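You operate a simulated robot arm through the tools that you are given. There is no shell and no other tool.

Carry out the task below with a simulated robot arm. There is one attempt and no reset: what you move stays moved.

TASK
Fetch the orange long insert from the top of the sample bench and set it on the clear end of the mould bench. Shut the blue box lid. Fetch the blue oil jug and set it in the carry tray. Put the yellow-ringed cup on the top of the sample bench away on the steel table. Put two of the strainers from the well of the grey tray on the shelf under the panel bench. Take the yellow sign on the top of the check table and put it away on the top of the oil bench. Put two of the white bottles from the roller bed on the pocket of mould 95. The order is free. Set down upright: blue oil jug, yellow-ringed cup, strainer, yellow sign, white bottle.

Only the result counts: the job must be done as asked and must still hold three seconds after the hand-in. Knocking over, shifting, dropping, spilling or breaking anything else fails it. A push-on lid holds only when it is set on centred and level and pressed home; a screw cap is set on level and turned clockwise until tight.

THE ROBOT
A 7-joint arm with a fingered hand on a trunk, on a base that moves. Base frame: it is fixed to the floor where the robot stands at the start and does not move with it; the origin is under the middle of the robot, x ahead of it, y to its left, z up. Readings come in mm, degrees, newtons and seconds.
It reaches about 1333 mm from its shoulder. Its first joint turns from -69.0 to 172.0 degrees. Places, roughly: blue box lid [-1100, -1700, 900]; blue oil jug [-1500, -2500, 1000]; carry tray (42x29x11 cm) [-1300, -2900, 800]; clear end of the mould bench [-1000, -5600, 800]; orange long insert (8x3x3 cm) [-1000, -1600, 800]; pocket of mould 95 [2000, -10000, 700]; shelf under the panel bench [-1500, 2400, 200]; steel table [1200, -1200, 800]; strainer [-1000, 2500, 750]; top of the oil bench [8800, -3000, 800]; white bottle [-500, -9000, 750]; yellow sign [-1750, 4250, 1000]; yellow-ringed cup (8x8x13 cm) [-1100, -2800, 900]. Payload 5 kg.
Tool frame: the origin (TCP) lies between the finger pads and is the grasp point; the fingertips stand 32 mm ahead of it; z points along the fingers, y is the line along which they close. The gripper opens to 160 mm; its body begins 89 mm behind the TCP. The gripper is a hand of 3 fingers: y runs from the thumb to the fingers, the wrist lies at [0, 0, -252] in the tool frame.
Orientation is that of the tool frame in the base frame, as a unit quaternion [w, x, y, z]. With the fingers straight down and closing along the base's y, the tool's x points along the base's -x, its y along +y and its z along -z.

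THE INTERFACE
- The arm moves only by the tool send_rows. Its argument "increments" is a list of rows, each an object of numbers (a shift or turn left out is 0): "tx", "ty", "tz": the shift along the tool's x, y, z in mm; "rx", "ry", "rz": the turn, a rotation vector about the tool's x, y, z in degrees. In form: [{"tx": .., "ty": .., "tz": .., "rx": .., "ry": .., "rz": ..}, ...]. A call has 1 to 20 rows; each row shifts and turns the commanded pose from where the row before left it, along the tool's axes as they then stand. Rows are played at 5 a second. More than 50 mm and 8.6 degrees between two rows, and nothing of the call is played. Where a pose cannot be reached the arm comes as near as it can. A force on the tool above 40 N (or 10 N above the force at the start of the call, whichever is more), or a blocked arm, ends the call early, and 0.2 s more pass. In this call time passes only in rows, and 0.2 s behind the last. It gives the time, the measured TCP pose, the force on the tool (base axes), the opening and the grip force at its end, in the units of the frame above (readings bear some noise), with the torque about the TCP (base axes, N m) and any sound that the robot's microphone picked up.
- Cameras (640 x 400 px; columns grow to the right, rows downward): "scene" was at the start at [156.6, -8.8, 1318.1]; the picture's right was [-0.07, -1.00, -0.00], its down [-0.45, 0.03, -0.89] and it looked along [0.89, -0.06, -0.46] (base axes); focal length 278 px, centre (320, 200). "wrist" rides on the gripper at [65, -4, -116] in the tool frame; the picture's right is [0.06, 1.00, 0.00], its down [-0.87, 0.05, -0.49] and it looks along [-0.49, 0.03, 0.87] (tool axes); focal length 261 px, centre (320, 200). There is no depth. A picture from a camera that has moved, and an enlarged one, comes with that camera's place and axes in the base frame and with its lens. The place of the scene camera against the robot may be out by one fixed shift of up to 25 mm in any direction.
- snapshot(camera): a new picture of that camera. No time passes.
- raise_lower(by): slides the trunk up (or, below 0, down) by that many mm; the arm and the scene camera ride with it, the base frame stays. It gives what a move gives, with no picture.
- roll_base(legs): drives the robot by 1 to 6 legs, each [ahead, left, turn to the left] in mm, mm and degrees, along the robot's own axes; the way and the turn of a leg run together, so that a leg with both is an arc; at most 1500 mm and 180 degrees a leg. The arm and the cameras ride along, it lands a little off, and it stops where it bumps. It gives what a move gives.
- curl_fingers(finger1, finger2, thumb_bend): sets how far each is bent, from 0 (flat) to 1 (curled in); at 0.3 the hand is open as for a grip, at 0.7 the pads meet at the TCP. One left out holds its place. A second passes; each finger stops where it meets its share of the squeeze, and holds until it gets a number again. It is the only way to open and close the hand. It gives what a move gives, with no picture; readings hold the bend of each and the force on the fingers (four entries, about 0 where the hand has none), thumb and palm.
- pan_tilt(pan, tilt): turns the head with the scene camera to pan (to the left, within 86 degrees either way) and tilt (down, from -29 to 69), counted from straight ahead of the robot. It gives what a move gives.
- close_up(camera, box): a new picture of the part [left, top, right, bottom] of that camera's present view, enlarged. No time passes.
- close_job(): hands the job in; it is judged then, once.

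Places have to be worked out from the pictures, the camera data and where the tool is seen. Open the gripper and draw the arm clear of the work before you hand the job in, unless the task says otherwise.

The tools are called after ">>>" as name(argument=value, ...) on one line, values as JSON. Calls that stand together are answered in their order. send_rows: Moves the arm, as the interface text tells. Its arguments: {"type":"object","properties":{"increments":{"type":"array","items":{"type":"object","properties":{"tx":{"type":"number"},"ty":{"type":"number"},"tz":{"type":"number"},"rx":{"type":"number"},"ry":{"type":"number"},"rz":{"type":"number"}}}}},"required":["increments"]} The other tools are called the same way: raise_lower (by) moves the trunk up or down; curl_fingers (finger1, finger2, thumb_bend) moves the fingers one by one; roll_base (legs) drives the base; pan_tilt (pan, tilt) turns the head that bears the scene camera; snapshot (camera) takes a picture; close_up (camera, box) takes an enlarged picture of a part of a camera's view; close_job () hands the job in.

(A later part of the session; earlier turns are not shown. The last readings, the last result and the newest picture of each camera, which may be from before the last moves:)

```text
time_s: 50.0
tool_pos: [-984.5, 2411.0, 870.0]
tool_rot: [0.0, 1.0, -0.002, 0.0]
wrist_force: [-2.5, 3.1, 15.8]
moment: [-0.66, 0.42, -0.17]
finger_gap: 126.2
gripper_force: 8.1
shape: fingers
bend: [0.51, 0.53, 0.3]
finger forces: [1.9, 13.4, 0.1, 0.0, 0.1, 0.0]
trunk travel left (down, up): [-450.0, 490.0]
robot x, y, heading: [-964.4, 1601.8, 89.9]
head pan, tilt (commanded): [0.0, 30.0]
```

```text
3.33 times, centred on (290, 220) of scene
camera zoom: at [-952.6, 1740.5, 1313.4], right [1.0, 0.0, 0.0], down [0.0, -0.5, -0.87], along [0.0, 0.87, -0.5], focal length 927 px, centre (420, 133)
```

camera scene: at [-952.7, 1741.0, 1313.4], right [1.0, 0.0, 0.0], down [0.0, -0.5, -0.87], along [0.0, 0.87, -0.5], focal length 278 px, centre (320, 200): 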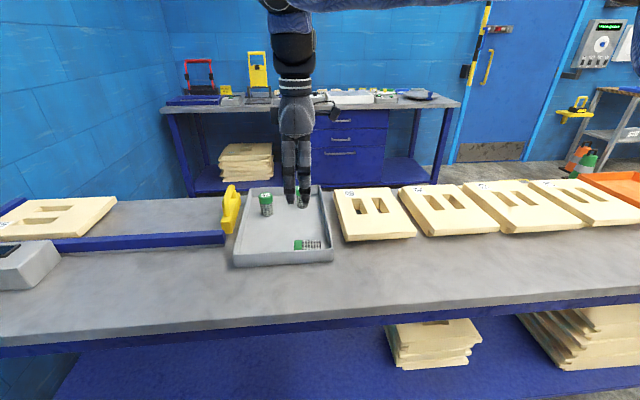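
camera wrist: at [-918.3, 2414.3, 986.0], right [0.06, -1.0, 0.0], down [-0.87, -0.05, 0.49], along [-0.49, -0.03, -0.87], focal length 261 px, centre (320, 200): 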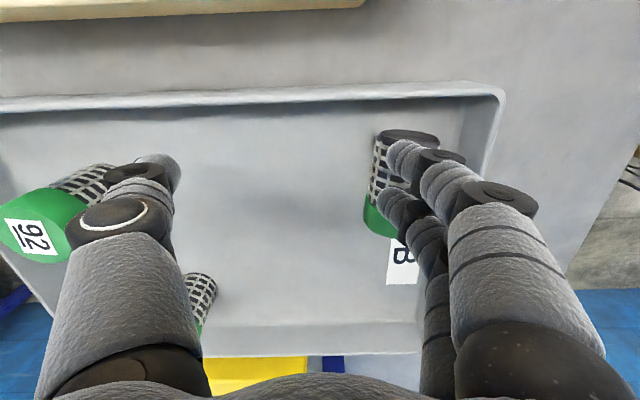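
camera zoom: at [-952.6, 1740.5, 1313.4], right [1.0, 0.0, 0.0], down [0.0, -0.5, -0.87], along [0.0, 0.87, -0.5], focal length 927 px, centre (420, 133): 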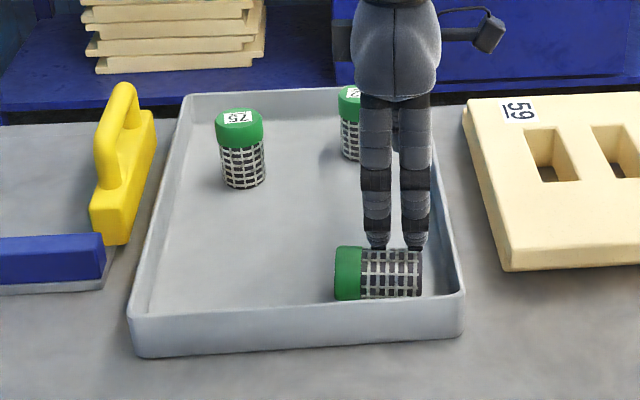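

It rolled about 10–15 mm. I lift, step back toward the wall, and repeat the stroke.

>>> send_rows(increments=[{"tz": -10}, {"tz": -5}, {"ty": 12}, {"ty": 12}, {"ty": 8}])

>>> close_up(camera="wrist", box=[280, 60, 520, 300])

>>> close_up(camera="scene", box=[250, 200, 370, 280])

```text
time_s: 51.2
tool_pos: [-983.3, 2377.1, 884.9]
tool_rot: [0.0, 1.0, -0.003, 0.0]
wrist_force: [0.1, -0.8, -0.1]
moment: [0.0, 0.0, -0.01]
finger_gap: 127.2
gripper_force: 0.1
shape: fingers
bend: [0.5, 0.5, 0.3]
finger forces: [0.1, 0.1, 0.0, 0.0, 0.0, 0.0]
trunk travel left (down, up): [-450.0, 490.0]
robot x, y, heading: [-968.7, 1605.6, 89.9]
head pan, tilt (commanded): [0.0, 30.0]
```

```text
1.67 times, centred on (400, 180) of wrist
camera zoom: at [-918.8, 2382.1, 1001.3], right [0.06, -1.0, 0.0], down [-0.87, -0.05, 0.49], along [-0.49, -0.03, -0.87], focal length 434 px, centre (187, 233)
```

zoom: 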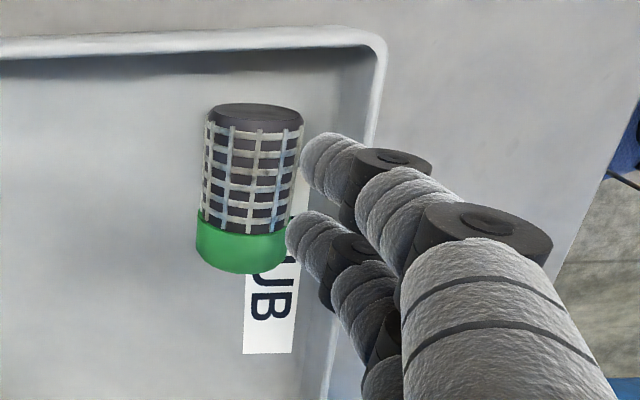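

```text
5.00 times, centred on (310, 240) of scene
camera zoom: at [-952.6, 1740.9, 1313.4], right [1.0, 0.0, 0.0], down [0.0, -0.5, -0.87], along [0.0, 0.87, -0.5], focal length 1390 px, centre (370, 0)
```

zoom: 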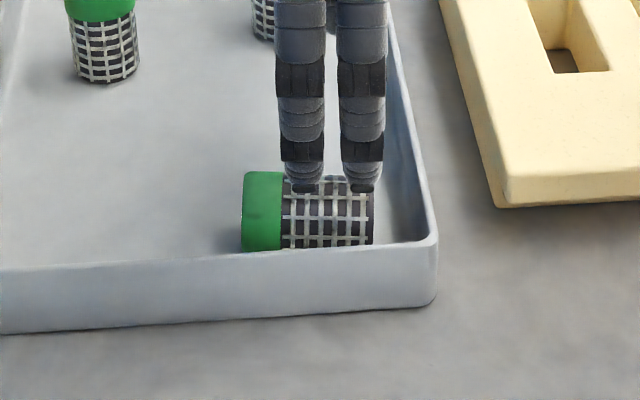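

It is now ~20 mm off the wall (centre y≈2347). One more stroke to gain finger clearance.

>>> send_rows(increments=[{"ty": -10}, {"tz": 9}, {"tz": 6}, {"ty": -4}, {"ty": -4, "tz": -0.3}, {"ty": -4, "tz": -0.3}, {"ty": -4, "tz": -0.3}, {"ty": -4, "tz": -0.3}, {"ty": -4, "tz": -0.3}, {"ty": -4, "tz": -0.3}, {"ty": -4, "tz": -0.3}])

>>> send_rows(increments=[{"tz": -10}, {"tz": -6}, {"ty": 15}, {"ty": 15}])

>>> close_up(camera="wrist", box=[220, 60, 540, 300])

>>> close_up(camera="scene", box=[230, 180, 370, 280])

```text
time_s: 53.6
tool_pos: [-984.0, 2421.7, 871.6]
tool_rot: [0.001, 1.0, -0.003, 0.0]
wrist_force: [0.2, -0.2, 3.4]
moment: [-0.15, 0.05, -0.01]
finger_gap: 127.6
gripper_force: 1.6
shape: fingers
bend: [0.5, 0.5, 0.3]
finger forces: [0.1, 2.9, 0.0, 0.1, 0.1, 0.0]
trunk travel left (down, up): [-450.0, 490.0]
robot x, y, heading: [-968.1, 1603.0, 89.7]
head pan, tilt (commanded): [0.0, 30.0]
```

```text
time_s: 54.6
tool_pos: [-984.1, 2391.0, 887.8]
tool_rot: [-0.001, 1.0, -0.002, 0.0]
wrist_force: [-1.1, 0.5, 0.4]
moment: [-0.02, 0.03, 0.03]
finger_gap: 127.4
gripper_force: 0.0
shape: fingers
bend: [0.5, 0.5, 0.3]
finger forces: [0.0, 0.1, 0.0, 0.0, 0.0, 0.1]
trunk travel left (down, up): [-450.0, 490.0]
robot x, y, heading: [-964.1, 1603.3, 89.9]
head pan, tilt (commanded): [0.0, 30.0]
```

```text
1.67 times, centred on (380, 180) of wrist
camera zoom: at [-918.9, 2395.1, 1003.9], right [0.06, -1.0, 0.0], down [-0.87, -0.05, 0.49], along [-0.49, -0.03, -0.87], focal length 434 px, centre (220, 233)
```

zoom: 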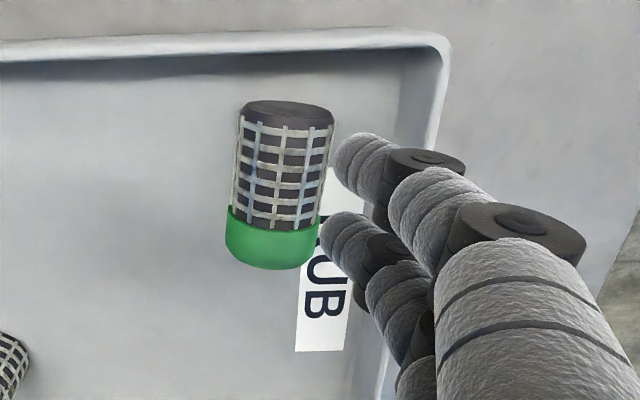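

```text
4.00 times, centred on (300, 230) of scene
camera zoom: at [-952.6, 1741.0, 1313.4], right [1.0, 0.0, 0.0], down [0.0, -0.5, -0.87], along [0.0, 0.87, -0.5], focal length 1112 px, centre (400, 80)
```

zoom: 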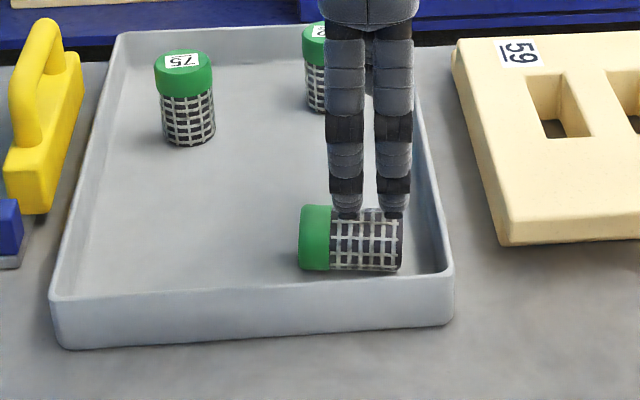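

Now centre is about (−999, 2362), 38 mm clear of the wall. I centre the hand over it, set a ~65 mm opening and descend so the fingers straddle it.

>>> curl_fingers(finger1=0.56, finger2=0.56, thumb_bend=0.56)

>>> send_rows(increments=[{"tx": -10, "ty": 15}, {"tx": -9, "ty": 14}])

>>> snapshot(camera="wrist")

```text
time_s: 55.6
tool_pos: [-984.0, 2391.1, 888.4]
tool_rot: [0.0, 1.0, -0.003, 0.0]
wrist_force: [-0.2, -0.6, -0.1]
moment: [-0.01, 0.03, -0.01]
finger_gap: 63.8
gripper_force: 0.0
shape: fingers
bend: [0.56, 0.56, 0.56]
finger forces: [0.1, 0.1, 0.0, 0.0, 0.0, 0.0]
trunk travel left (down, up): [-450.0, 490.0]
robot x, y, heading: [-971.7, 1602.7, 89.8]
head pan, tilt (commanded): [0.0, 30.0]
```

```text
time_s: 56.2
tool_pos: [-1003.2, 2361.9, 888.4]
tool_rot: [0.0, 1.0, -0.003, 0.0]
wrist_force: [-0.4, 0.4, -0.5]
moment: [0.0, -0.01, -0.02]
finger_gap: 63.5
gripper_force: 0.1
shape: fingers
bend: [0.56, 0.56, 0.56]
finger forces: [0.1, 0.0, 0.0, 0.0, 0.1, 0.2]
trunk travel left (down, up): [-450.0, 490.0]
robot x, y, heading: [-971.8, 1602.6, 89.7]
head pan, tilt (commanded): [0.0, 30.0]
```

```text
taken
camera wrist: at [-938.1, 2365.7, 1004.1], right [0.06, -1.0, 0.0], down [-0.87, -0.05, 0.49], along [-0.49, -0.03, -0.87], focal length 261 px, centre (320, 200)
```

wrist: 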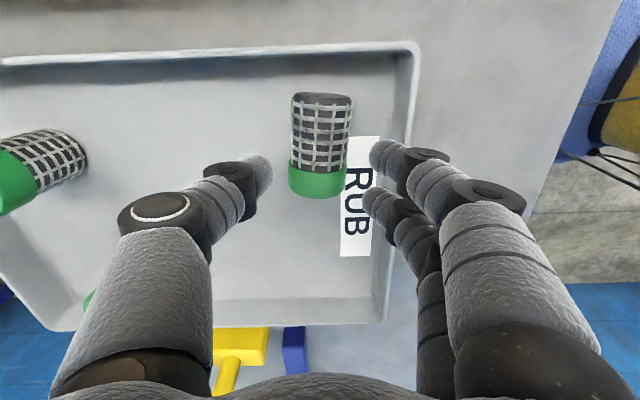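

Well centred. Descending in steps to TCP z≈830.

>>> send_rows(increments=[{"tz": 15}, {"tz": 15}, {"tz": 14}, {"tz": 8}, {"tz": 5}])

>>> snapshot(camera="wrist")

```text
time_s: 57.4
tool_pos: [-1003.4, 2363.0, 830.7]
tool_rot: [-0.001, 1.0, -0.003, -0.001]
wrist_force: [-0.6, 5.0, 1.8]
moment: [-0.07, -0.03, 0.04]
finger_gap: 59.1
gripper_force: 3.0
shape: fingers
bend: [0.58, 0.56, 0.56]
finger forces: [4.3, 0.9, 0.1, 0.0, 0.0, 0.0]
trunk travel left (down, up): [-450.0, 490.0]
robot x, y, heading: [-965.6, 1601.3, 89.9]
head pan, tilt (commanded): [0.0, 30.0]
```

```text
taken
camera wrist: at [-938.8, 2366.3, 946.9], right [0.06, -1.0, 0.0], down [-0.87, -0.05, 0.49], along [-0.49, -0.03, -0.87], focal length 261 px, centre (320, 200)
```

wrist: 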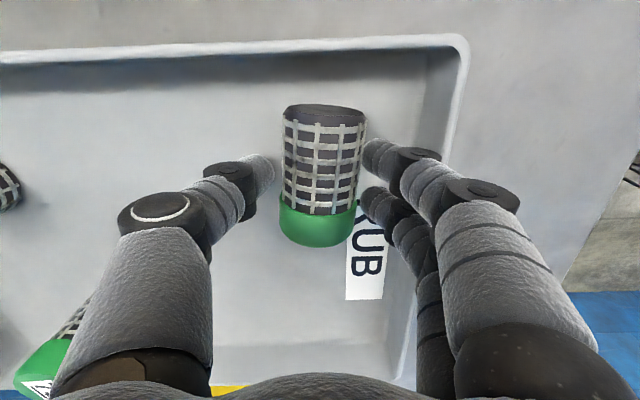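

Finger1 lightly touches the front wall; I shift 4 mm away from it and then close the hand.

>>> send_rows(increments=[{"ty": -4}])

>>> curl_fingers(finger1=0.7, finger2=0.7, thumb_bend=0.7)

>>> snapshot(camera="wrist")

```text
time_s: 57.8
tool_pos: [-1004.3, 2366.7, 829.1]
tool_rot: [0.001, 1.0, -0.003, 0.0]
wrist_force: [-0.7, -0.1, -1.2]
moment: [-0.01, -0.04, 0.02]
finger_gap: 62.7
gripper_force: 0.1
shape: fingers
bend: [0.56, 0.56, 0.56]
finger forces: [0.0, 0.0, 0.0, 0.0, 0.0, 0.1]
trunk travel left (down, up): [-450.0, 490.0]
robot x, y, heading: [-970.5, 1605.0, 89.8]
head pan, tilt (commanded): [0.0, 30.0]
```

```text
time_s: 58.8
tool_pos: [-1003.3, 2366.8, 830.5]
tool_rot: [0.0, 1.0, -0.003, 0.0]
wrist_force: [-0.1, 0.6, -0.4]
moment: [0.0, 0.0, -0.02]
finger_gap: 44.3
gripper_force: 17.8
shape: fingers
bend: [0.62, 0.62, 0.64]
finger forces: [8.7, 8.9, 0.0, 0.0, 17.5, 0.0]
trunk travel left (down, up): [-450.0, 490.0]
robot x, y, heading: [-969.5, 1601.1, 89.6]
head pan, tilt (commanded): [0.0, 30.0]
```

```text
taken
camera wrist: at [-938.8, 2370.0, 946.9], right [0.06, -1.0, 0.0], down [-0.87, -0.05, 0.49], along [-0.49, -0.03, -0.87], focal length 261 px, centre (320, 200)
```

wrist: 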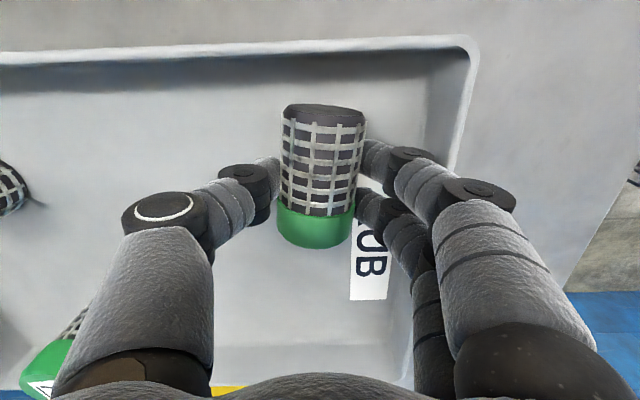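

A balanced grip (8.7/8.9/17.5 N). I lift it straight up.

>>> send_rows(increments=[{"tz": -15}, {"tz": -25}, {"tz": -35}, {"tz": -40}, {"tz": -40}, {"tz": -40}])

>>> snapshot(camera="wrist")

>>> snapshot(camera="scene")

```text
time_s: 60.2
tool_pos: [-1003.7, 2364.2, 1026.6]
tool_rot: [0.0, 1.0, -0.003, -0.001]
wrist_force: [0.0, -0.6, -1.1]
moment: [0.01, 0.02, 0.01]
finger_gap: 44.3
gripper_force: 17.7
shape: fingers
bend: [0.62, 0.62, 0.64]
finger forces: [8.6, 8.9, 0.1, 0.0, 17.5, 0.0]
trunk travel left (down, up): [-450.0, 490.0]
robot x, y, heading: [-971.5, 1605.8, 89.9]
head pan, tilt (commanded): [0.0, 30.0]
```

```text
taken
camera wrist: at [-939.1, 2368.1, 1143.3], right [0.06, -1.0, 0.0], down [-0.87, -0.05, 0.49], along [-0.49, -0.03, -0.87], focal length 261 px, centre (320, 200)
```

wrist: 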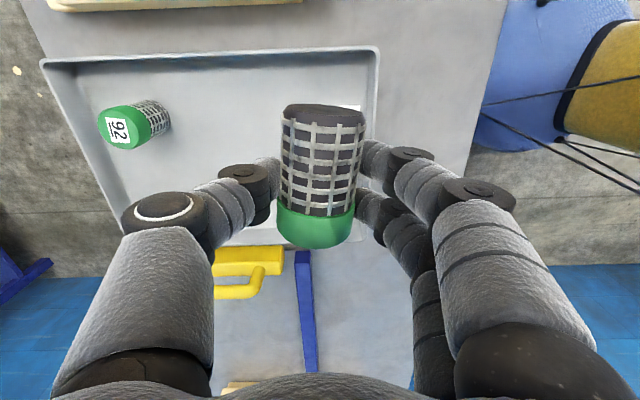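

```text
taken
camera scene: at [-953.1, 1740.0, 1313.5], right [1.0, 0.0, 0.0], down [0.0, -0.5, -0.87], along [0.0, 0.87, -0.5], focal length 278 px, centre (320, 200)
```

scene: 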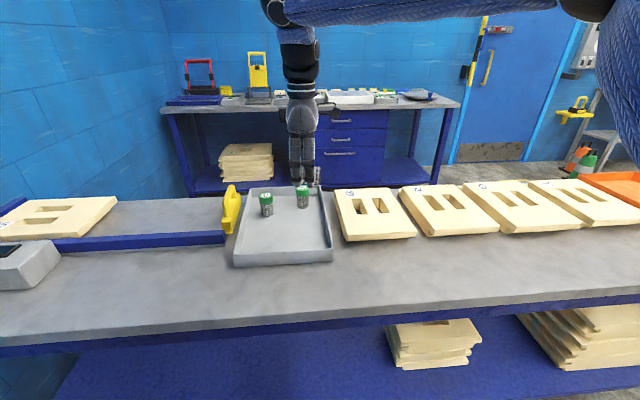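

Lifted securely. I back the robot away from the bench and shift left so I can reorient the hand to horizontal (strainer upright) in front of the shelf.

>>> roll_base(legs=[[-450, 0, 0], [0, 250, 0]])

>>> send_rows(increments=[{"rz": 8.2}, {"rz": 8.2}, {"rz": 8.2}, {"rz": 8.2}, {"rz": 8.2}, {"rz": 8.2}, {"rz": 8.2}, {"rz": 8.2}, {"rz": 8.2}, {"rz": 8.2}, {"rz": 8}])

>>> snapshot(camera="scene")

```text
time_s: 64.3
tool_pos: [-1261.5, 1911.8, 1026.6]
tool_rot: [0.0, 1.0, 0.001, 0.001]
wrist_force: [-0.5, -0.4, -1.2]
moment: [0.03, 0.0, 0.01]
finger_gap: 44.5
gripper_force: 17.4
shape: fingers
bend: [0.62, 0.62, 0.64]
finger forces: [8.7, 9.0, 0.0, 0.0, 17.4, 0.0]
trunk travel left (down, up): [-450.0, 490.0]
robot x, y, heading: [-1222.5, 1146.7, 90.2]
head pan, tilt (commanded): [0.0, 30.0]
```

```text
time_s: 66.8
tool_pos: [-1260.2, 1911.3, 1026.8]
tool_rot: [0.0, 0.708, -0.707, 0.0]
wrist_force: [-0.2, -0.6, -0.7]
moment: [0.02, -0.01, -0.01]
finger_gap: 44.3
gripper_force: 17.3
shape: fingers
bend: [0.62, 0.62, 0.64]
finger forces: [8.7, 8.8, 0.1, 0.0, 17.4, 0.1]
trunk travel left (down, up): [-450.0, 490.0]
robot x, y, heading: [-1220.8, 1149.6, 90.1]
head pan, tilt (commanded): [0.0, 30.0]
```

```text
taken
camera scene: at [-1204.6, 1287.1, 1313.4], right [1.0, 0.0, 0.0], down [0.0, -0.5, -0.87], along [0.0, 0.87, -0.5], focal length 278 px, centre (320, 200)
```

scene: 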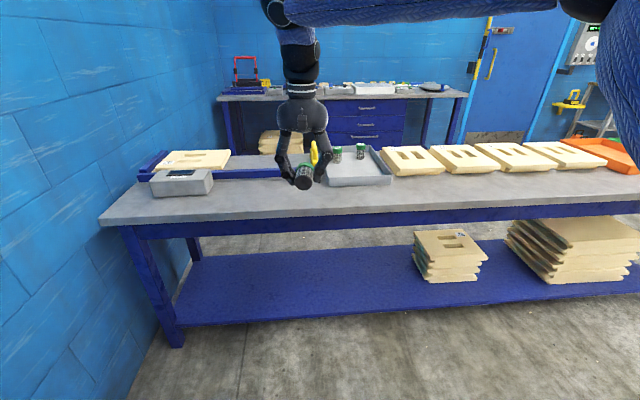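

Strainer is held firmly. Now I tilt the hand up to horizontal (fingers pointing +y), which brings the strainer upright with the cap on top.

>>> send_rows(increments=[{"ry": -8.2}, {"ry": -8.2}, {"ry": -8.2}, {"ry": -8.2}, {"ry": -8.2}, {"ry": -8.2}, {"ry": -8.2}, {"ry": -8.2}, {"ry": -8.2}, {"ry": -8.2}, {"ry": -8}])

>>> snapshot(camera="wrist")

>>> close_up(camera="scene", box=[140, 180, 460, 380])

```text
time_s: 69.3
tool_pos: [-1205.4, 1930.5, 1053.6]
tool_rot: [0.487, -0.45, 0.549, 0.508]
wrist_force: [1.3, -0.1, -1.4]
moment: [0.0, 0.01, 0.07]
finger_gap: 44.1
gripper_force: 17.5
shape: fingers
bend: [0.63, 0.63, 0.65]
finger forces: [8.8, 8.9, 0.0, 0.0, 17.6, 0.0]
trunk travel left (down, up): [-450.0, 490.0]
robot x, y, heading: [-1217.1, 1149.8, 90.2]
head pan, tilt (commanded): [0.0, 30.0]
stopped in row 11: the arm was blocked; the commanded pose is now the measured one
```

```text
taken
camera wrist: at [-1217.1, 1815.1, 989.5], right [-1.0, 0.08, 0.06], down [0.01, -0.49, 0.87], along [0.1, 0.87, 0.48], focal length 261 px, centre (320, 200)
```

wrist: 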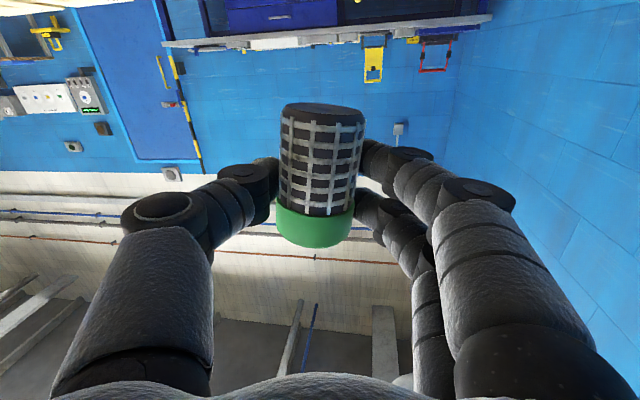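

```text
2.00 times, centred on (300, 280) of scene
camera zoom: at [-1202.7, 1287.4, 1313.4], right [1.0, 0.0, 0.0], down [0.0, -0.5, -0.87], along [0.0, 0.87, -0.5], focal length 556 px, centre (360, 40)
```

zoom: 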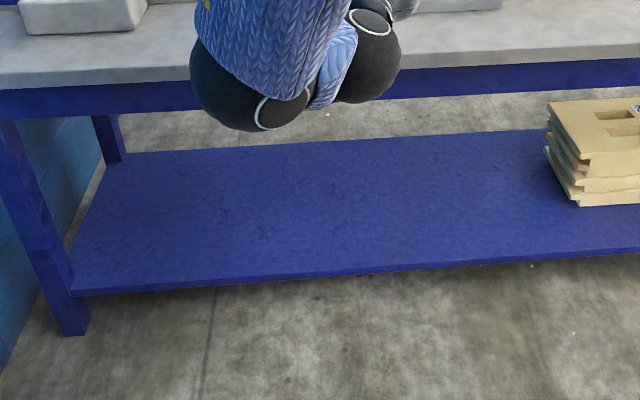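

The arm hit a limit at the very end: the hand is horizontal but rolled ~7°. I lower the trunk fully (the hand is in front of the bench and clear), then correct the roll and check.

>>> raise_lower(by=-450)

>>> send_rows(increments=[{"tx": 20}, {"tx": 30}, {"tx": 30}, {"tx": 30}, {"rz": -2.3}, {"rz": -2.3}, {"rz": -2.2}])

>>> snapshot(camera="wrist")

>>> snapshot(camera="scene")

```text
refused: -450 is not a number from -400 to 400
```

```text
time_s: 71.2
tool_pos: [-1191.1, 1949.6, 1006.0]
tool_rot: [0.487, -0.436, 0.577, 0.489]
wrist_force: [-0.8, -0.5, -1.2]
moment: [-0.04, -0.01, 0.03]
finger_gap: 44.0
gripper_force: 17.8
shape: fingers
bend: [0.63, 0.63, 0.65]
finger forces: [8.7, 9.0, 0.0, 0.0, 17.6, 0.1]
out of reach, approached as far as the arm can: row 2, 3, 4, 5
trunk travel left (down, up): [-450.0, 490.0]
robot x, y, heading: [-1218.8, 1149.5, 90.3]
head pan, tilt (commanded): [0.0, 30.0]
stopped in row 7: the arm was blocked; the commanded pose is now the measured one
```

```text
taken
camera wrist: at [-1213.4, 1832.7, 947.4], right [-0.99, 0.14, 0.08], down [0.0, -0.46, 0.89], along [0.16, 0.88, 0.45], focal length 261 px, centre (320, 200)
```

wrist: 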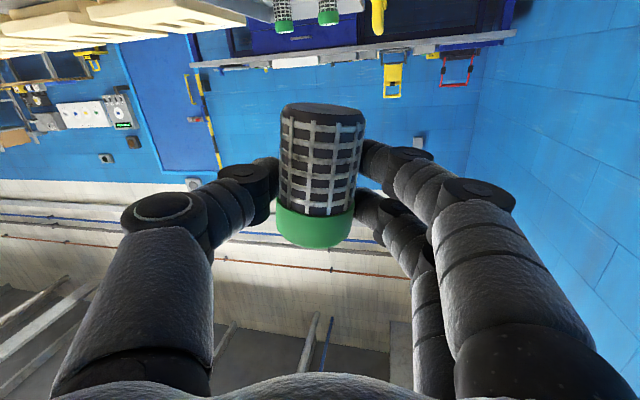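

```text
taken
camera scene: at [-1204.9, 1287.1, 1313.4], right [1.0, 0.0, 0.0], down [0.0, -0.5, -0.87], along [0.0, 0.87, -0.5], focal length 278 px, centre (320, 200)
```

scene: 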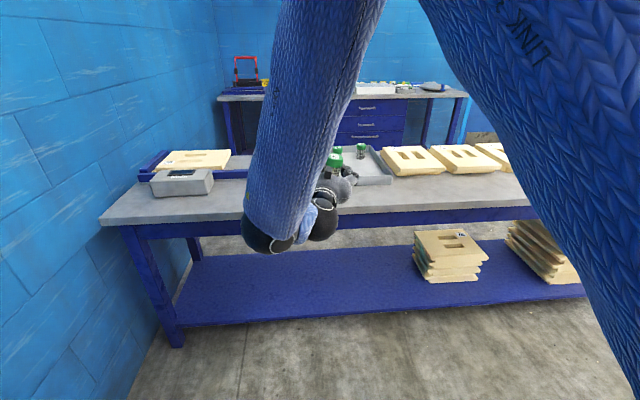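

The trunk moves at most 400 mm per call, and the arm is cramped with the wrist bent ~90°. I relax the tilt, back the robot off 200 mm so the arm can stretch out flatter, then lower the trunk.

>>> send_rows(increments=[{"ry": 7}, {"ry": 7}, {"ry": 7}, {"ry": 7}, {"ry": 7}])

>>> roll_base(legs=[[-200, 0, 0]])

>>> raise_lower(by=-400)

>>> snapshot(camera="scene")

```text
time_s: 72.3
tool_pos: [-1193.1, 1948.8, 1006.8]
tool_rot: [0.292, -0.565, 0.696, 0.334]
wrist_force: [0.3, -0.9, -0.6]
moment: [-0.03, 0.03, -0.04]
finger_gap: 44.0
gripper_force: 17.8
shape: fingers
bend: [0.63, 0.63, 0.65]
finger forces: [8.5, 8.8, 0.0, 0.1, 17.4, 0.0]
trunk travel left (down, up): [-450.0, 490.0]
robot x, y, heading: [-1221.0, 1149.5, 90.3]
head pan, tilt (commanded): [0.0, 30.0]
```

```text
time_s: 73.9
tool_pos: [-1192.6, 1746.8, 1008.4]
tool_rot: [0.293, -0.564, 0.696, 0.334]
wrist_force: [0.6, -0.5, -1.2]
moment: [0.01, 0.0, 0.03]
finger_gap: 44.1
gripper_force: 17.4
shape: fingers
bend: [0.63, 0.63, 0.65]
finger forces: [8.6, 8.9, 0.0, 0.0, 17.4, 0.0]
trunk travel left (down, up): [-450.0, 490.0]
robot x, y, heading: [-1218.6, 948.3, 90.2]
head pan, tilt (commanded): [0.0, 30.0]
```

```text
time_s: 77.8
tool_pos: [-1193.6, 1749.0, 606.8]
tool_rot: [0.294, -0.564, 0.695, 0.335]
wrist_force: [-1.2, 0.5, -0.8]
moment: [-0.02, 0.01, 0.01]
finger_gap: 44.1
gripper_force: 17.5
shape: fingers
bend: [0.63, 0.63, 0.65]
finger forces: [8.5, 8.8, 0.1, 0.1, 17.4, 0.0]
trunk travel left (down, up): [-50.0, 890.0]
robot x, y, heading: [-1215.2, 951.2, 90.0]
head pan, tilt (commanded): [0.0, 30.0]
```

```text
taken
camera scene: at [-1204.4, 1087.1, 913.5], right [1.0, 0.0, 0.0], down [0.0, -0.5, -0.87], along [0.0, 0.87, -0.5], focal length 278 px, centre (320, 200)
```

scene: 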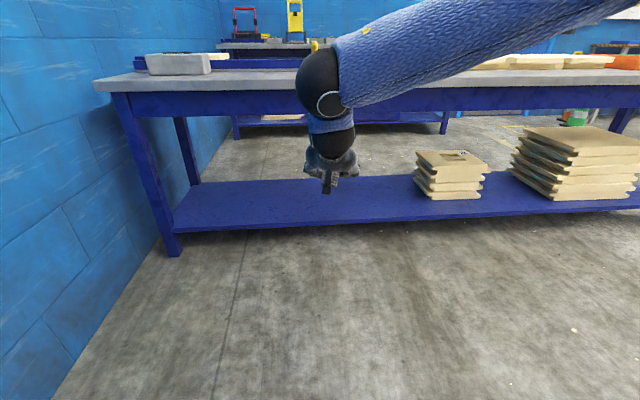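

Now I stretch the hand forward and down in front of the bench, then level it to horizontal there with yaw/roll corrections.

>>> send_rows(increments=[{"tx": -8, "ty": 3, "tz": 45}, {"tx": -8, "ty": 3, "tz": 45}, {"tx": -8, "ty": 3, "tz": 45}, {"tx": -8, "ty": 3, "tz": 45}, {"tx": -8, "ty": 3, "tz": 45}, {"tx": -8, "ty": 3, "tz": 45}, {"tx": -8, "ty": 3, "tz": 45}, {"ry": -7.4}, {"ry": -7.4}, {"ry": -7.4}, {"ry": -7.4}, {"ry": -7.4}, {"rx": -4}, {"rx": -4}, {"rz": -3.9}, {"rz": -3.8}])

>>> snapshot(camera="wrist")

>>> snapshot(camera="scene")

```text
time_s: 81.2
tool_pos: [-1192.5, 2035.3, 464.2]
tool_rot: [0.502, -0.498, 0.499, 0.501]
wrist_force: [-0.3, 0.0, -0.7]
moment: [-0.01, -0.03, 0.02]
finger_gap: 43.5
gripper_force: 16.6
shape: fingers
bend: [0.63, 0.63, 0.65]
finger forces: [8.1, 8.2, 0.1, 0.0, 16.3, 0.0]
trunk travel left (down, up): [-50.0, 890.0]
robot x, y, heading: [-1220.3, 949.1, 90.3]
head pan, tilt (commanded): [0.0, 30.0]
```

```text
taken
camera wrist: at [-1188.6, 1919.9, 398.3], right [-1.0, 0.0, -0.06], down [-0.06, -0.5, 0.86], along [-0.03, 0.87, 0.5], focal length 261 px, centre (320, 200)
```

wrist: 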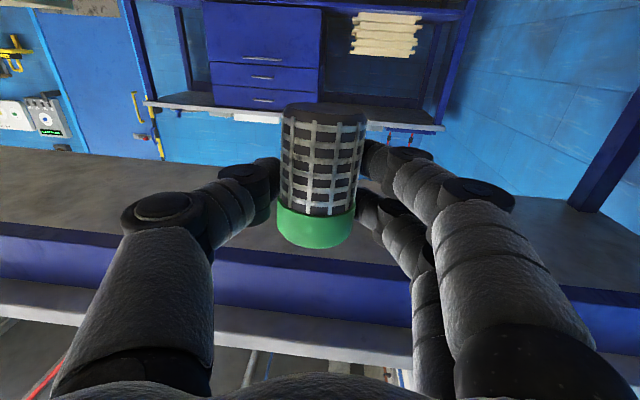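

```text
taken
camera scene: at [-1204.4, 1087.2, 913.4], right [1.0, 0.0, 0.0], down [0.0, -0.5, -0.87], along [0.0, 0.87, -0.5], focal length 278 px, centre (320, 200)
```

scene: 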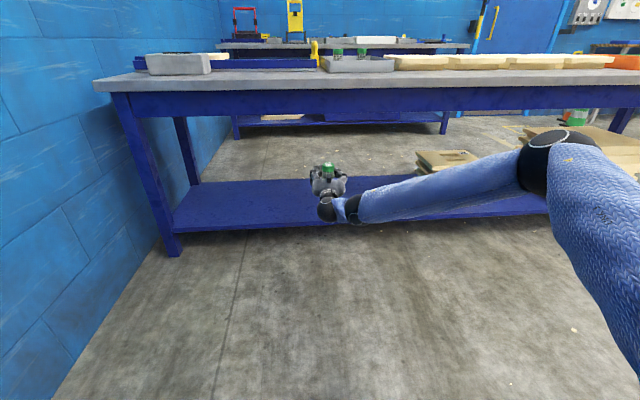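

The hand is level and the strainer upright. I zoom in on the shelf's front edge to pin down its position before lowering.

>>> close_up(camera="scene", box=[140, 150, 380, 270])

>>> pan_tilt(pan=0, tilt=40)

>>> close_up(camera="scene", box=[140, 60, 380, 210])

```text
2.67 times, centred on (260, 210) of scene
camera zoom: at [-1204.4, 1087.2, 913.4], right [1.0, 0.0, 0.0], down [0.0, -0.5, -0.87], along [0.0, 0.87, -0.5], focal length 742 px, centre (480, 173)
```

zoom: 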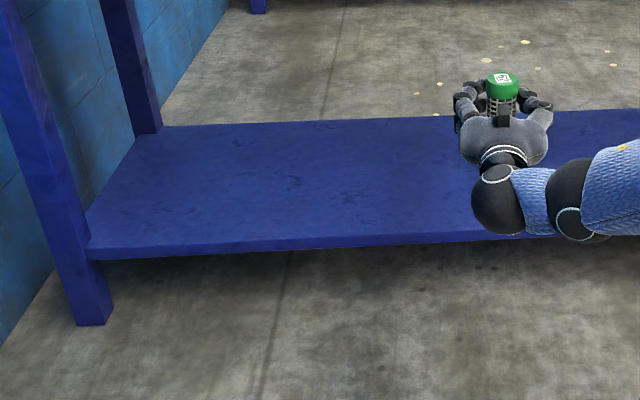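

```text
time_s: 81.9
tool_pos: [-1191.9, 2035.2, 465.0]
tool_rot: [0.502, -0.497, 0.499, 0.501]
wrist_force: [0.3, 0.8, 0.1]
moment: [-0.03, 0.01, -0.03]
finger_gap: 43.1
gripper_force: 15.9
shape: fingers
bend: [0.63, 0.63, 0.65]
finger forces: [8.1, 8.3, 0.0, 0.1, 16.3, 0.1]
trunk travel left (down, up): [-50.0, 890.0]
robot x, y, heading: [-1217.7, 948.5, 90.2]
head pan, tilt (commanded): [0.0, 40.0]
```

```text
2.67 times, centred on (260, 135) of scene
camera zoom: at [-1204.4, 1081.8, 898.1], right [1.0, 0.0, 0.0], down [0.0, -0.64, -0.77], along [0.0, 0.77, -0.64], focal length 742 px, centre (480, 373)
```

zoom: 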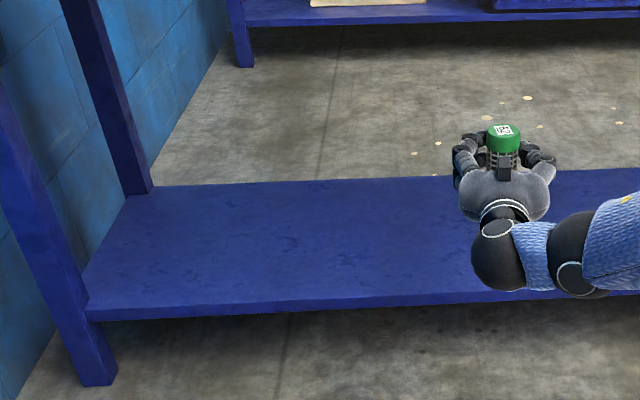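

Shelf front edge is at about y≈2150 and its surface at z≈160–180. I move forward under the bench top to y≈2220 at the current height, then lower to z≈240.

>>> send_rows(increments=[{"tz": 40}, {"tz": 40}, {"tz": 40}, {"tz": 40}, {"tz": 25}])

>>> send_rows(increments=[{"tx": 40}, {"tx": 40}, {"tx": 40}, {"tx": 40}, {"tx": 40}, {"tx": 20}])

>>> close_up(camera="scene", box=[220, 60, 460, 210])

>>> snapshot(camera="wrist")

```text
time_s: 83.1
tool_pos: [-1192.0, 2221.0, 465.4]
tool_rot: [0.503, -0.496, 0.499, 0.502]
wrist_force: [1.1, -0.7, -0.9]
moment: [-0.05, -0.03, 0.01]
finger_gap: 43.2
gripper_force: 16.1
shape: fingers
bend: [0.63, 0.63, 0.65]
finger forces: [7.9, 8.3, 0.0, 0.0, 16.0, 0.0]
trunk travel left (down, up): [-50.0, 890.0]
robot x, y, heading: [-1217.3, 947.4, 90.1]
head pan, tilt (commanded): [0.0, 40.0]
```

```text
time_s: 84.5
tool_pos: [-1193.1, 2221.1, 246.8]
tool_rot: [0.503, -0.496, 0.498, 0.503]
wrist_force: [0.3, 1.3, -0.7]
moment: [-0.01, -0.04, 0.0]
finger_gap: 43.0
gripper_force: 15.9
shape: fingers
bend: [0.63, 0.63, 0.65]
finger forces: [7.9, 8.1, 0.0, 0.0, 16.1, 0.0]
trunk travel left (down, up): [-50.0, 890.0]
robot x, y, heading: [-1219.4, 950.6, 90.1]
head pan, tilt (commanded): [0.0, 40.0]
```

```text
2.67 times, centred on (340, 135) of scene
camera zoom: at [-1204.3, 1081.8, 898.1], right [1.0, 0.0, 0.0], down [0.0, -0.64, -0.77], along [0.0, 0.77, -0.64], focal length 742 px, centre (267, 373)
```

zoom: 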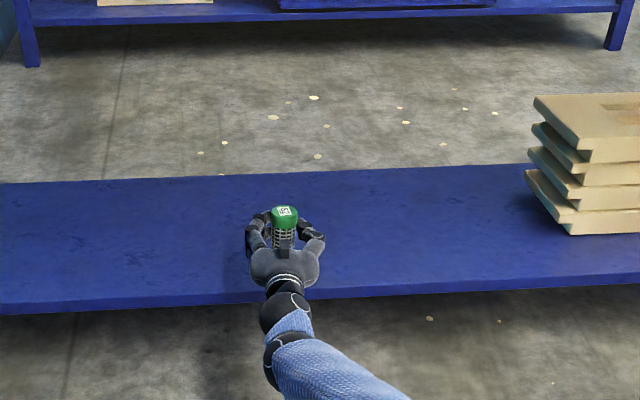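

```text
taken
camera wrist: at [-1189.6, 2106.2, 180.0], right [-1.0, 0.0, -0.06], down [-0.05, -0.5, 0.86], along [-0.03, 0.87, 0.5], focal length 261 px, centre (320, 200)
```

wrist: 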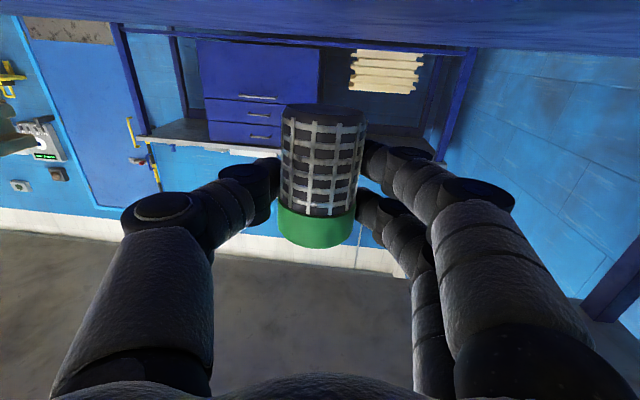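

The camera is nearly level with the shelf surface (z≈170). I lower in small steps until I feel contact.

>>> send_rows(increments=[{"tx": 8}, {"tx": 7}, {"tx": 3}])

>>> send_rows(increments=[{"tx": 2}, {"tx": 2}, {"tx": 2}])

>>> snapshot(camera="wrist")

```text
time_s: 85.3
tool_pos: [-1192.9, 2223.0, 226.2]
tool_rot: [0.503, -0.497, 0.498, 0.502]
wrist_force: [0.2, 0.3, -1.5]
moment: [0.03, 0.0, -0.01]
finger_gap: 43.2
gripper_force: 15.8
shape: fingers
bend: [0.63, 0.63, 0.65]
finger forces: [7.8, 8.1, 0.1, 0.1, 16.0, 0.0]
trunk travel left (down, up): [-50.0, 890.0]
robot x, y, heading: [-1221.7, 947.5, 90.2]
head pan, tilt (commanded): [0.0, 40.0]
```

```text
time_s: 86.1
tool_pos: [-1192.5, 2221.6, 220.6]
tool_rot: [0.502, -0.497, 0.498, 0.502]
wrist_force: [-0.7, 0.4, -1.0]
moment: [-0.02, 0.0, 0.01]
finger_gap: 43.0
gripper_force: 15.8
shape: fingers
bend: [0.63, 0.63, 0.65]
finger forces: [7.9, 8.1, 0.0, 0.1, 16.0, 0.1]
trunk travel left (down, up): [-50.0, 890.0]
robot x, y, heading: [-1218.3, 948.6, 90.3]
head pan, tilt (commanded): [0.0, 40.0]
```

```text
taken
camera wrist: at [-1188.7, 2106.9, 155.2], right [-1.0, 0.0, -0.06], down [-0.05, -0.5, 0.86], along [-0.03, 0.87, 0.5], focal length 261 px, centre (320, 200)
```

wrist: 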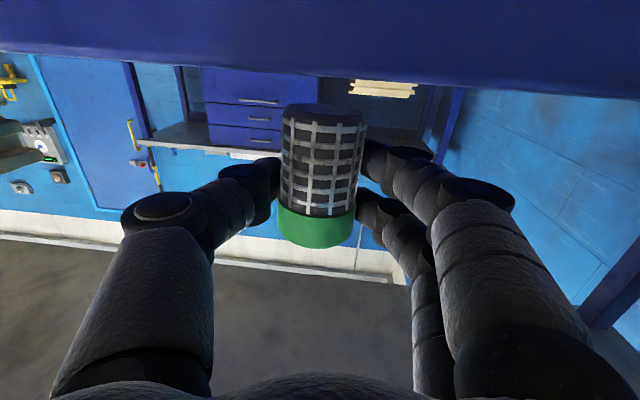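

Not yet in contact; the shelf surface seems about 15 mm lower. I continue in small steps.

>>> send_rows(increments=[{"tx": 2}, {"tx": 2}, {"tx": 2}, {"tx": 2}])

>>> send_rows(increments=[{"tx": 2}, {"tx": 2}])

>>> snapshot(camera="wrist")

>>> close_up(camera="scene", box=[260, 100, 380, 175])

```text
time_s: 87.1
tool_pos: [-1191.3, 2223.2, 213.8]
tool_rot: [0.502, -0.497, 0.499, 0.502]
wrist_force: [-0.6, -0.6, -0.2]
moment: [0.0, 0.03, 0.04]
finger_gap: 42.8
gripper_force: 16.1
shape: fingers
bend: [0.63, 0.63, 0.65]
finger forces: [7.8, 8.1, 0.1, 0.0, 15.9, 0.0]
trunk travel left (down, up): [-50.0, 890.0]
robot x, y, heading: [-1220.9, 950.3, 90.2]
head pan, tilt (commanded): [0.0, 40.0]
```

```text
time_s: 87.7
tool_pos: [-1193.1, 2222.0, 209.0]
tool_rot: [0.503, -0.497, 0.499, 0.501]
wrist_force: [0.3, 0.7, -1.0]
moment: [-0.02, 0.0, 0.0]
finger_gap: 43.0
gripper_force: 16.1
shape: fingers
bend: [0.63, 0.63, 0.65]
finger forces: [7.9, 8.2, 0.0, 0.1, 16.0, 0.0]
trunk travel left (down, up): [-50.0, 890.0]
robot x, y, heading: [-1217.6, 944.8, 90.2]
head pan, tilt (commanded): [0.0, 40.0]
```

```text
taken
camera wrist: at [-1189.0, 2107.3, 144.0], right [-1.0, 0.0, -0.06], down [-0.05, -0.5, 0.86], along [-0.03, 0.87, 0.5], focal length 261 px, centre (320, 200)
```

wrist: 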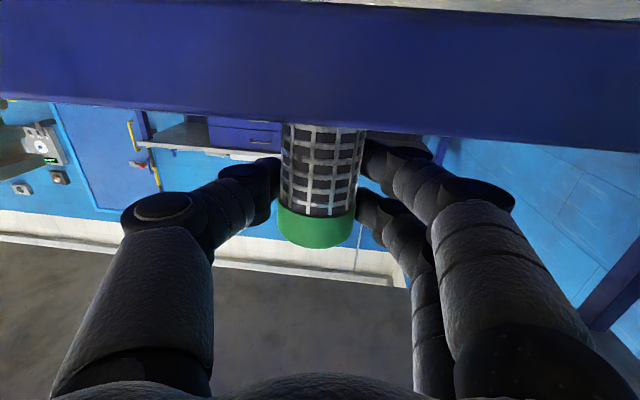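

```text
5.33 times, centred on (320, 138) of scene
camera zoom: at [-1204.4, 1081.8, 898.1], right [1.0, 0.0, 0.0], down [0.0, -0.64, -0.77], along [0.0, 0.77, -0.64], focal length 1483 px, centre (320, 533)
```

zoom: 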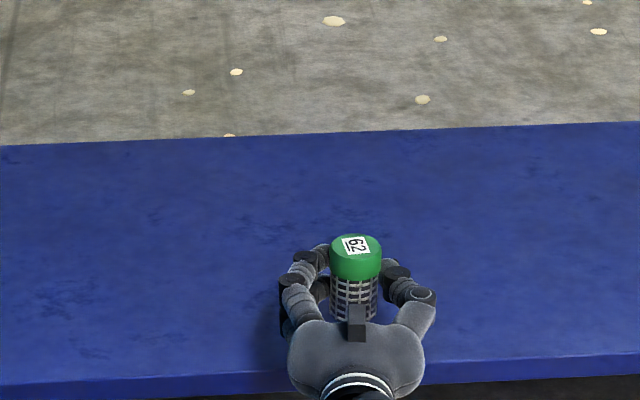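

The shelf's surface is at z≈161 and its edge at y≈2177, so the strainer is 45 mm inside the edge. I go 25 mm deeper, then lower to contact.

>>> send_rows(increments=[{"tz": 10}, {"tz": 10}, {"tz": 5}, {"tx": 2}, {"tx": 2}])

>>> send_rows(increments=[{"tx": 1.5}, {"tx": 1.5}])

```text
time_s: 88.9
tool_pos: [-1189.4, 2234.5, 209.1]
tool_rot: [0.503, -0.497, 0.498, 0.502]
wrist_force: [1.0, 0.6, -0.8]
moment: [-0.03, -0.02, 0.0]
finger_gap: 43.0
gripper_force: 15.5
shape: fingers
bend: [0.63, 0.63, 0.65]
finger forces: [7.9, 8.1, 0.0, 0.1, 16.0, 0.0]
out of reach, approached as far as the arm can: row 1, 2, 4
trunk travel left (down, up): [-50.0, 890.0]
robot x, y, heading: [-1220.9, 948.2, 90.2]
head pan, tilt (commanded): [0.0, 40.0]
```

```text
time_s: 89.5
tool_pos: [-1188.9, 2231.4, 207.8]
tool_rot: [0.502, -0.498, 0.498, 0.503]
wrist_force: [-0.3, -0.2, -0.1]
moment: [-0.02, 0.01, 0.0]
finger_gap: 42.8
gripper_force: 15.7
shape: fingers
bend: [0.63, 0.63, 0.65]
finger forces: [7.9, 8.1, 0.0, 0.0, 16.0, 0.0]
trunk travel left (down, up): [-50.0, 890.0]
robot x, y, heading: [-1217.4, 944.9, 90.1]
head pan, tilt (commanded): [0.0, 40.0]
```

The arm is at its reach limit, so I roll the base 25 mm ahead and use the trunk for the final lowering.

>>> roll_base(legs=[[25, 0, 0]])

>>> raise_lower(by=-3)

>>> snapshot(camera="wrist")

```text
time_s: 90.3
tool_pos: [-1189.0, 2257.2, 207.3]
tool_rot: [0.502, -0.497, 0.499, 0.502]
wrist_force: [-0.4, -1.1, -0.5]
moment: [-0.04, -0.05, 0.0]
finger_gap: 42.9
gripper_force: 15.6
shape: fingers
bend: [0.63, 0.63, 0.65]
finger forces: [8.0, 8.1, 0.0, 0.0, 16.0, 0.0]
trunk travel left (down, up): [-50.0, 890.0]
robot x, y, heading: [-1220.0, 975.1, 90.2]
head pan, tilt (commanded): [0.0, 40.0]
```

```text
time_s: 90.8
tool_pos: [-1187.6, 2258.6, 204.0]
tool_rot: [0.503, -0.497, 0.498, 0.502]
wrist_force: [-0.6, 0.1, -1.7]
moment: [-0.03, 0.02, 0.0]
finger_gap: 43.0
gripper_force: 16.5
shape: fingers
bend: [0.63, 0.63, 0.65]
finger forces: [7.9, 8.1, 0.0, 0.0, 16.1, 0.1]
trunk travel left (down, up): [-47.0, 893.0]
robot x, y, heading: [-1217.0, 975.2, 90.2]
head pan, tilt (commanded): [0.0, 40.0]
```

```text
taken
camera wrist: at [-1185.0, 2143.0, 138.8], right [-1.0, 0.0, -0.06], down [-0.05, -0.5, 0.86], along [-0.03, 0.87, 0.5], focal length 261 px, centre (320, 200)
```

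wrist: 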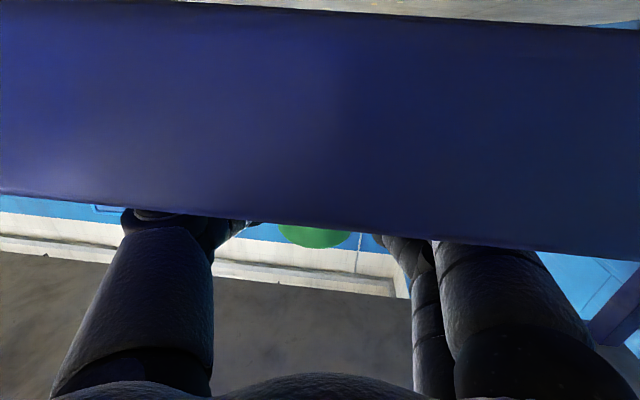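

The edge is 32 mm ahead of the camera, fine. I keep lowering with the trunk in small steps until contact.

>>> raise_lower(by=-2)

>>> raise_lower(by=-1.5)

>>> raise_lower(by=-1.5)

```text
time_s: 91.3
tool_pos: [-1187.5, 2257.5, 203.5]
tool_rot: [0.502, -0.497, 0.498, 0.503]
wrist_force: [0.2, -1.3, -0.4]
moment: [0.0, 0.03, 0.0]
finger_gap: 42.5
gripper_force: 16.1
shape: fingers
bend: [0.63, 0.63, 0.65]
finger forces: [7.8, 8.2, 0.0, 0.0, 16.0, 0.1]
trunk travel left (down, up): [-45.0, 895.0]
robot x, y, heading: [-1216.8, 976.6, 90.1]
head pan, tilt (commanded): [0.0, 40.0]
```

```text
time_s: 91.8
tool_pos: [-1188.4, 2259.1, 202.1]
tool_rot: [0.504, -0.496, 0.499, 0.502]
wrist_force: [0.1, 1.1, 1.8]
moment: [0.02, -0.05, 0.03]
finger_gap: 42.7
gripper_force: 16.2
shape: fingers
bend: [0.63, 0.63, 0.65]
finger forces: [8.0, 8.4, 0.0, 0.0, 16.3, 0.1]
trunk travel left (down, up): [-43.0, 896.0]
robot x, y, heading: [-1220.3, 970.9, 90.3]
head pan, tilt (commanded): [0.0, 40.0]
```

```text
time_s: 92.4
tool_pos: [-1189.0, 2258.0, 201.6]
tool_rot: [0.503, -0.497, 0.498, 0.502]
wrist_force: [-1.2, 2.3, 5.3]
moment: [0.09, -0.06, 0.04]
finger_gap: 42.7
gripper_force: 16.7
shape: fingers
bend: [0.63, 0.63, 0.65]
finger forces: [8.0, 9.0, 0.0, 0.0, 16.2, 0.1]
trunk travel left (down, up): [-42.0, 898.0]
robot x, y, heading: [-1222.4, 972.5, 90.4]
head pan, tilt (commanded): [0.0, 40.0]
```

Contact felt (about 5 N). I open the hand to release the strainer.

>>> curl_fingers(finger1=0.5, finger2=0.5, thumb_bend=0.5)

>>> close_up(camera="scene", box=[260, 90, 380, 165])

```text
time_s: 93.4
tool_pos: [-1188.6, 2258.6, 199.9]
tool_rot: [0.502, -0.497, 0.499, 0.502]
wrist_force: [-0.1, -0.4, 0.1]
moment: [0.01, -0.01, 0.02]
finger_gap: 86.7
gripper_force: 0.0
shape: fingers
bend: [0.5, 0.5, 0.5]
finger forces: [0.1, 0.0, 0.1, 0.1, 0.0, 0.0]
trunk travel left (down, up): [-42.0, 898.0]
robot x, y, heading: [-1220.6, 975.6, 90.2]
head pan, tilt (commanded): [0.0, 40.0]
```

```text
5.33 times, centred on (320, 128) of scene
camera zoom: at [-1204.5, 1106.8, 890.1], right [1.0, 0.0, 0.0], down [0.0, -0.64, -0.77], along [0.0, 0.77, -0.64], focal length 1483 px, centre (320, 587)
```

zoom: 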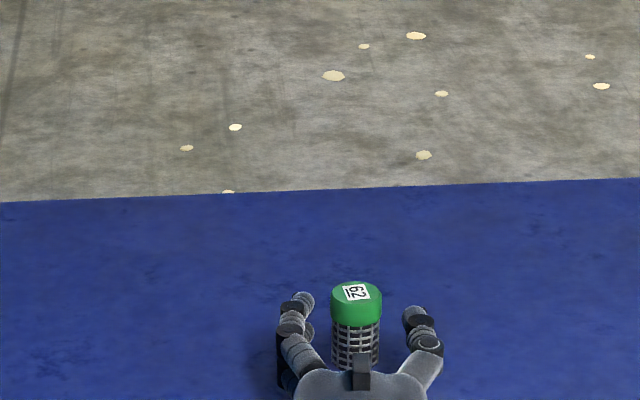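

Strainer 62 stands upright on the shelf. I withdraw the hand straight back and check.

>>> send_rows(increments=[{"tz": -20}, {"tz": -40}, {"tz": -40}, {"tz": -40}, {"tz": -40}, {"tz": -20}])

>>> snapshot(camera="scene")

```text
time_s: 94.8
tool_pos: [-1191.9, 2060.0, 201.9]
tool_rot: [0.504, -0.495, 0.498, 0.503]
wrist_force: [0.0, -0.1, -0.1]
moment: [-0.01, -0.01, -0.04]
finger_gap: 87.7
gripper_force: 0.1
shape: fingers
bend: [0.5, 0.5, 0.5]
finger forces: [0.0, 0.1, 0.1, 0.0, 0.1, 0.1]
trunk travel left (down, up): [-42.0, 898.0]
robot x, y, heading: [-1218.6, 973.2, 90.4]
head pan, tilt (commanded): [0.0, 40.0]
```

```text
taken
camera scene: at [-1204.8, 1106.7, 890.5], right [1.0, 0.0, 0.0], down [0.0, -0.64, -0.77], along [0.0, 0.77, -0.64], focal length 278 px, centre (320, 200)
```

scene: 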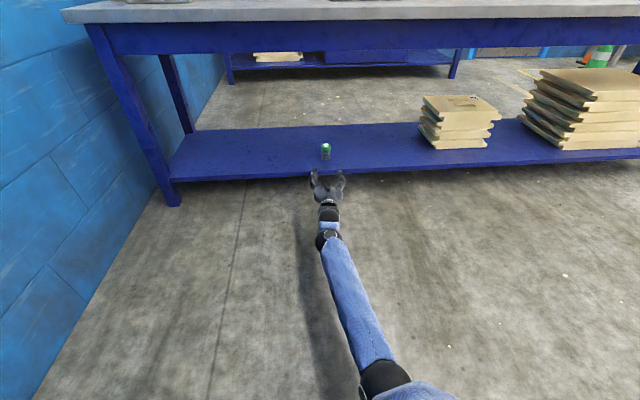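

Strainer 62 stands well inside the shelf. Next is strainer 92 (safest clearance). I retract, raise the trunk, and bring the hand back to vertical for a look from above.

>>> send_rows(increments=[{"tz": -40}, {"tz": -40}, {"tz": -40}])

>>> raise_lower(by=400)

>>> send_rows(increments=[{"ry": 8.2, "tx": -20}, {"ry": 8.2, "tx": -20}, {"ry": 8.2, "tx": -20}, {"ry": 8.2}, {"ry": 8.2}, {"ry": 8.2}, {"ry": 8.2}, {"ry": 8.2}, {"ry": 8.2}, {"ry": 8.2}, {"ry": 8}])

>>> raise_lower(by=100)

```text
time_s: 95.8
tool_pos: [-1186.4, 1978.6, 283.3]
tool_rot: [0.529, -0.471, 0.472, 0.525]
wrist_force: [-0.5, 0.2, 0.3]
moment: [-0.02, 0.03, 0.0]
finger_gap: 87.3
gripper_force: 0.0
shape: fingers
bend: [0.5, 0.5, 0.5]
finger forces: [0.1, 0.1, 0.0, 0.0, 0.0, 0.0]
trunk travel left (down, up): [-42.0, 898.0]
robot x, y, heading: [-1219.2, 975.4, 90.0]
head pan, tilt (commanded): [0.0, 40.0]
stopped in row 3: the arm was blocked; the commanded pose is now the measured one
```

```text
time_s: 99.6
tool_pos: [-1185.5, 1977.2, 683.9]
tool_rot: [0.526, -0.472, 0.474, 0.525]
wrist_force: [0.2, -0.2, 0.6]
moment: [-0.02, -0.01, 0.02]
finger_gap: 87.4
gripper_force: 0.1
shape: fingers
bend: [0.5, 0.5, 0.5]
finger forces: [0.1, 0.1, 0.0, 0.0, 0.0, 0.0]
trunk travel left (down, up): [-442.0, 498.0]
robot x, y, heading: [-1217.3, 973.7, 90.0]
head pan, tilt (commanded): [0.0, 40.0]
```

```text
time_s: 102.0
tool_pos: [-1180.4, 1978.1, 716.1]
tool_rot: [0.036, -0.705, 0.708, 0.037]
wrist_force: [-0.1, 0.1, 0.2]
moment: [-0.04, -0.02, 0.04]
finger_gap: 87.6
gripper_force: 0.1
shape: fingers
bend: [0.5, 0.5, 0.5]
finger forces: [0.0, 0.1, 0.0, 0.0, 0.0, 0.0]
out of reach, approached as far as the arm can: row 11
trunk travel left (down, up): [-442.0, 498.0]
robot x, y, heading: [-1217.6, 974.9, 90.2]
head pan, tilt (commanded): [0.0, 40.0]
```

```text
time_s: 103.3
tool_pos: [-1181.5, 1978.5, 815.7]
tool_rot: [0.037, -0.705, 0.707, 0.038]
wrist_force: [0.0, 0.9, -0.7]
moment: [-0.01, 0.0, 0.04]
finger_gap: 87.4
gripper_force: 0.0
shape: fingers
bend: [0.5, 0.5, 0.5]
finger forces: [0.1, 0.0, 0.0, 0.0, 0.0, 0.0]
trunk travel left (down, up): [-542.0, 398.0]
robot x, y, heading: [-1221.1, 969.6, 90.1]
head pan, tilt (commanded): [0.0, 40.0]
```

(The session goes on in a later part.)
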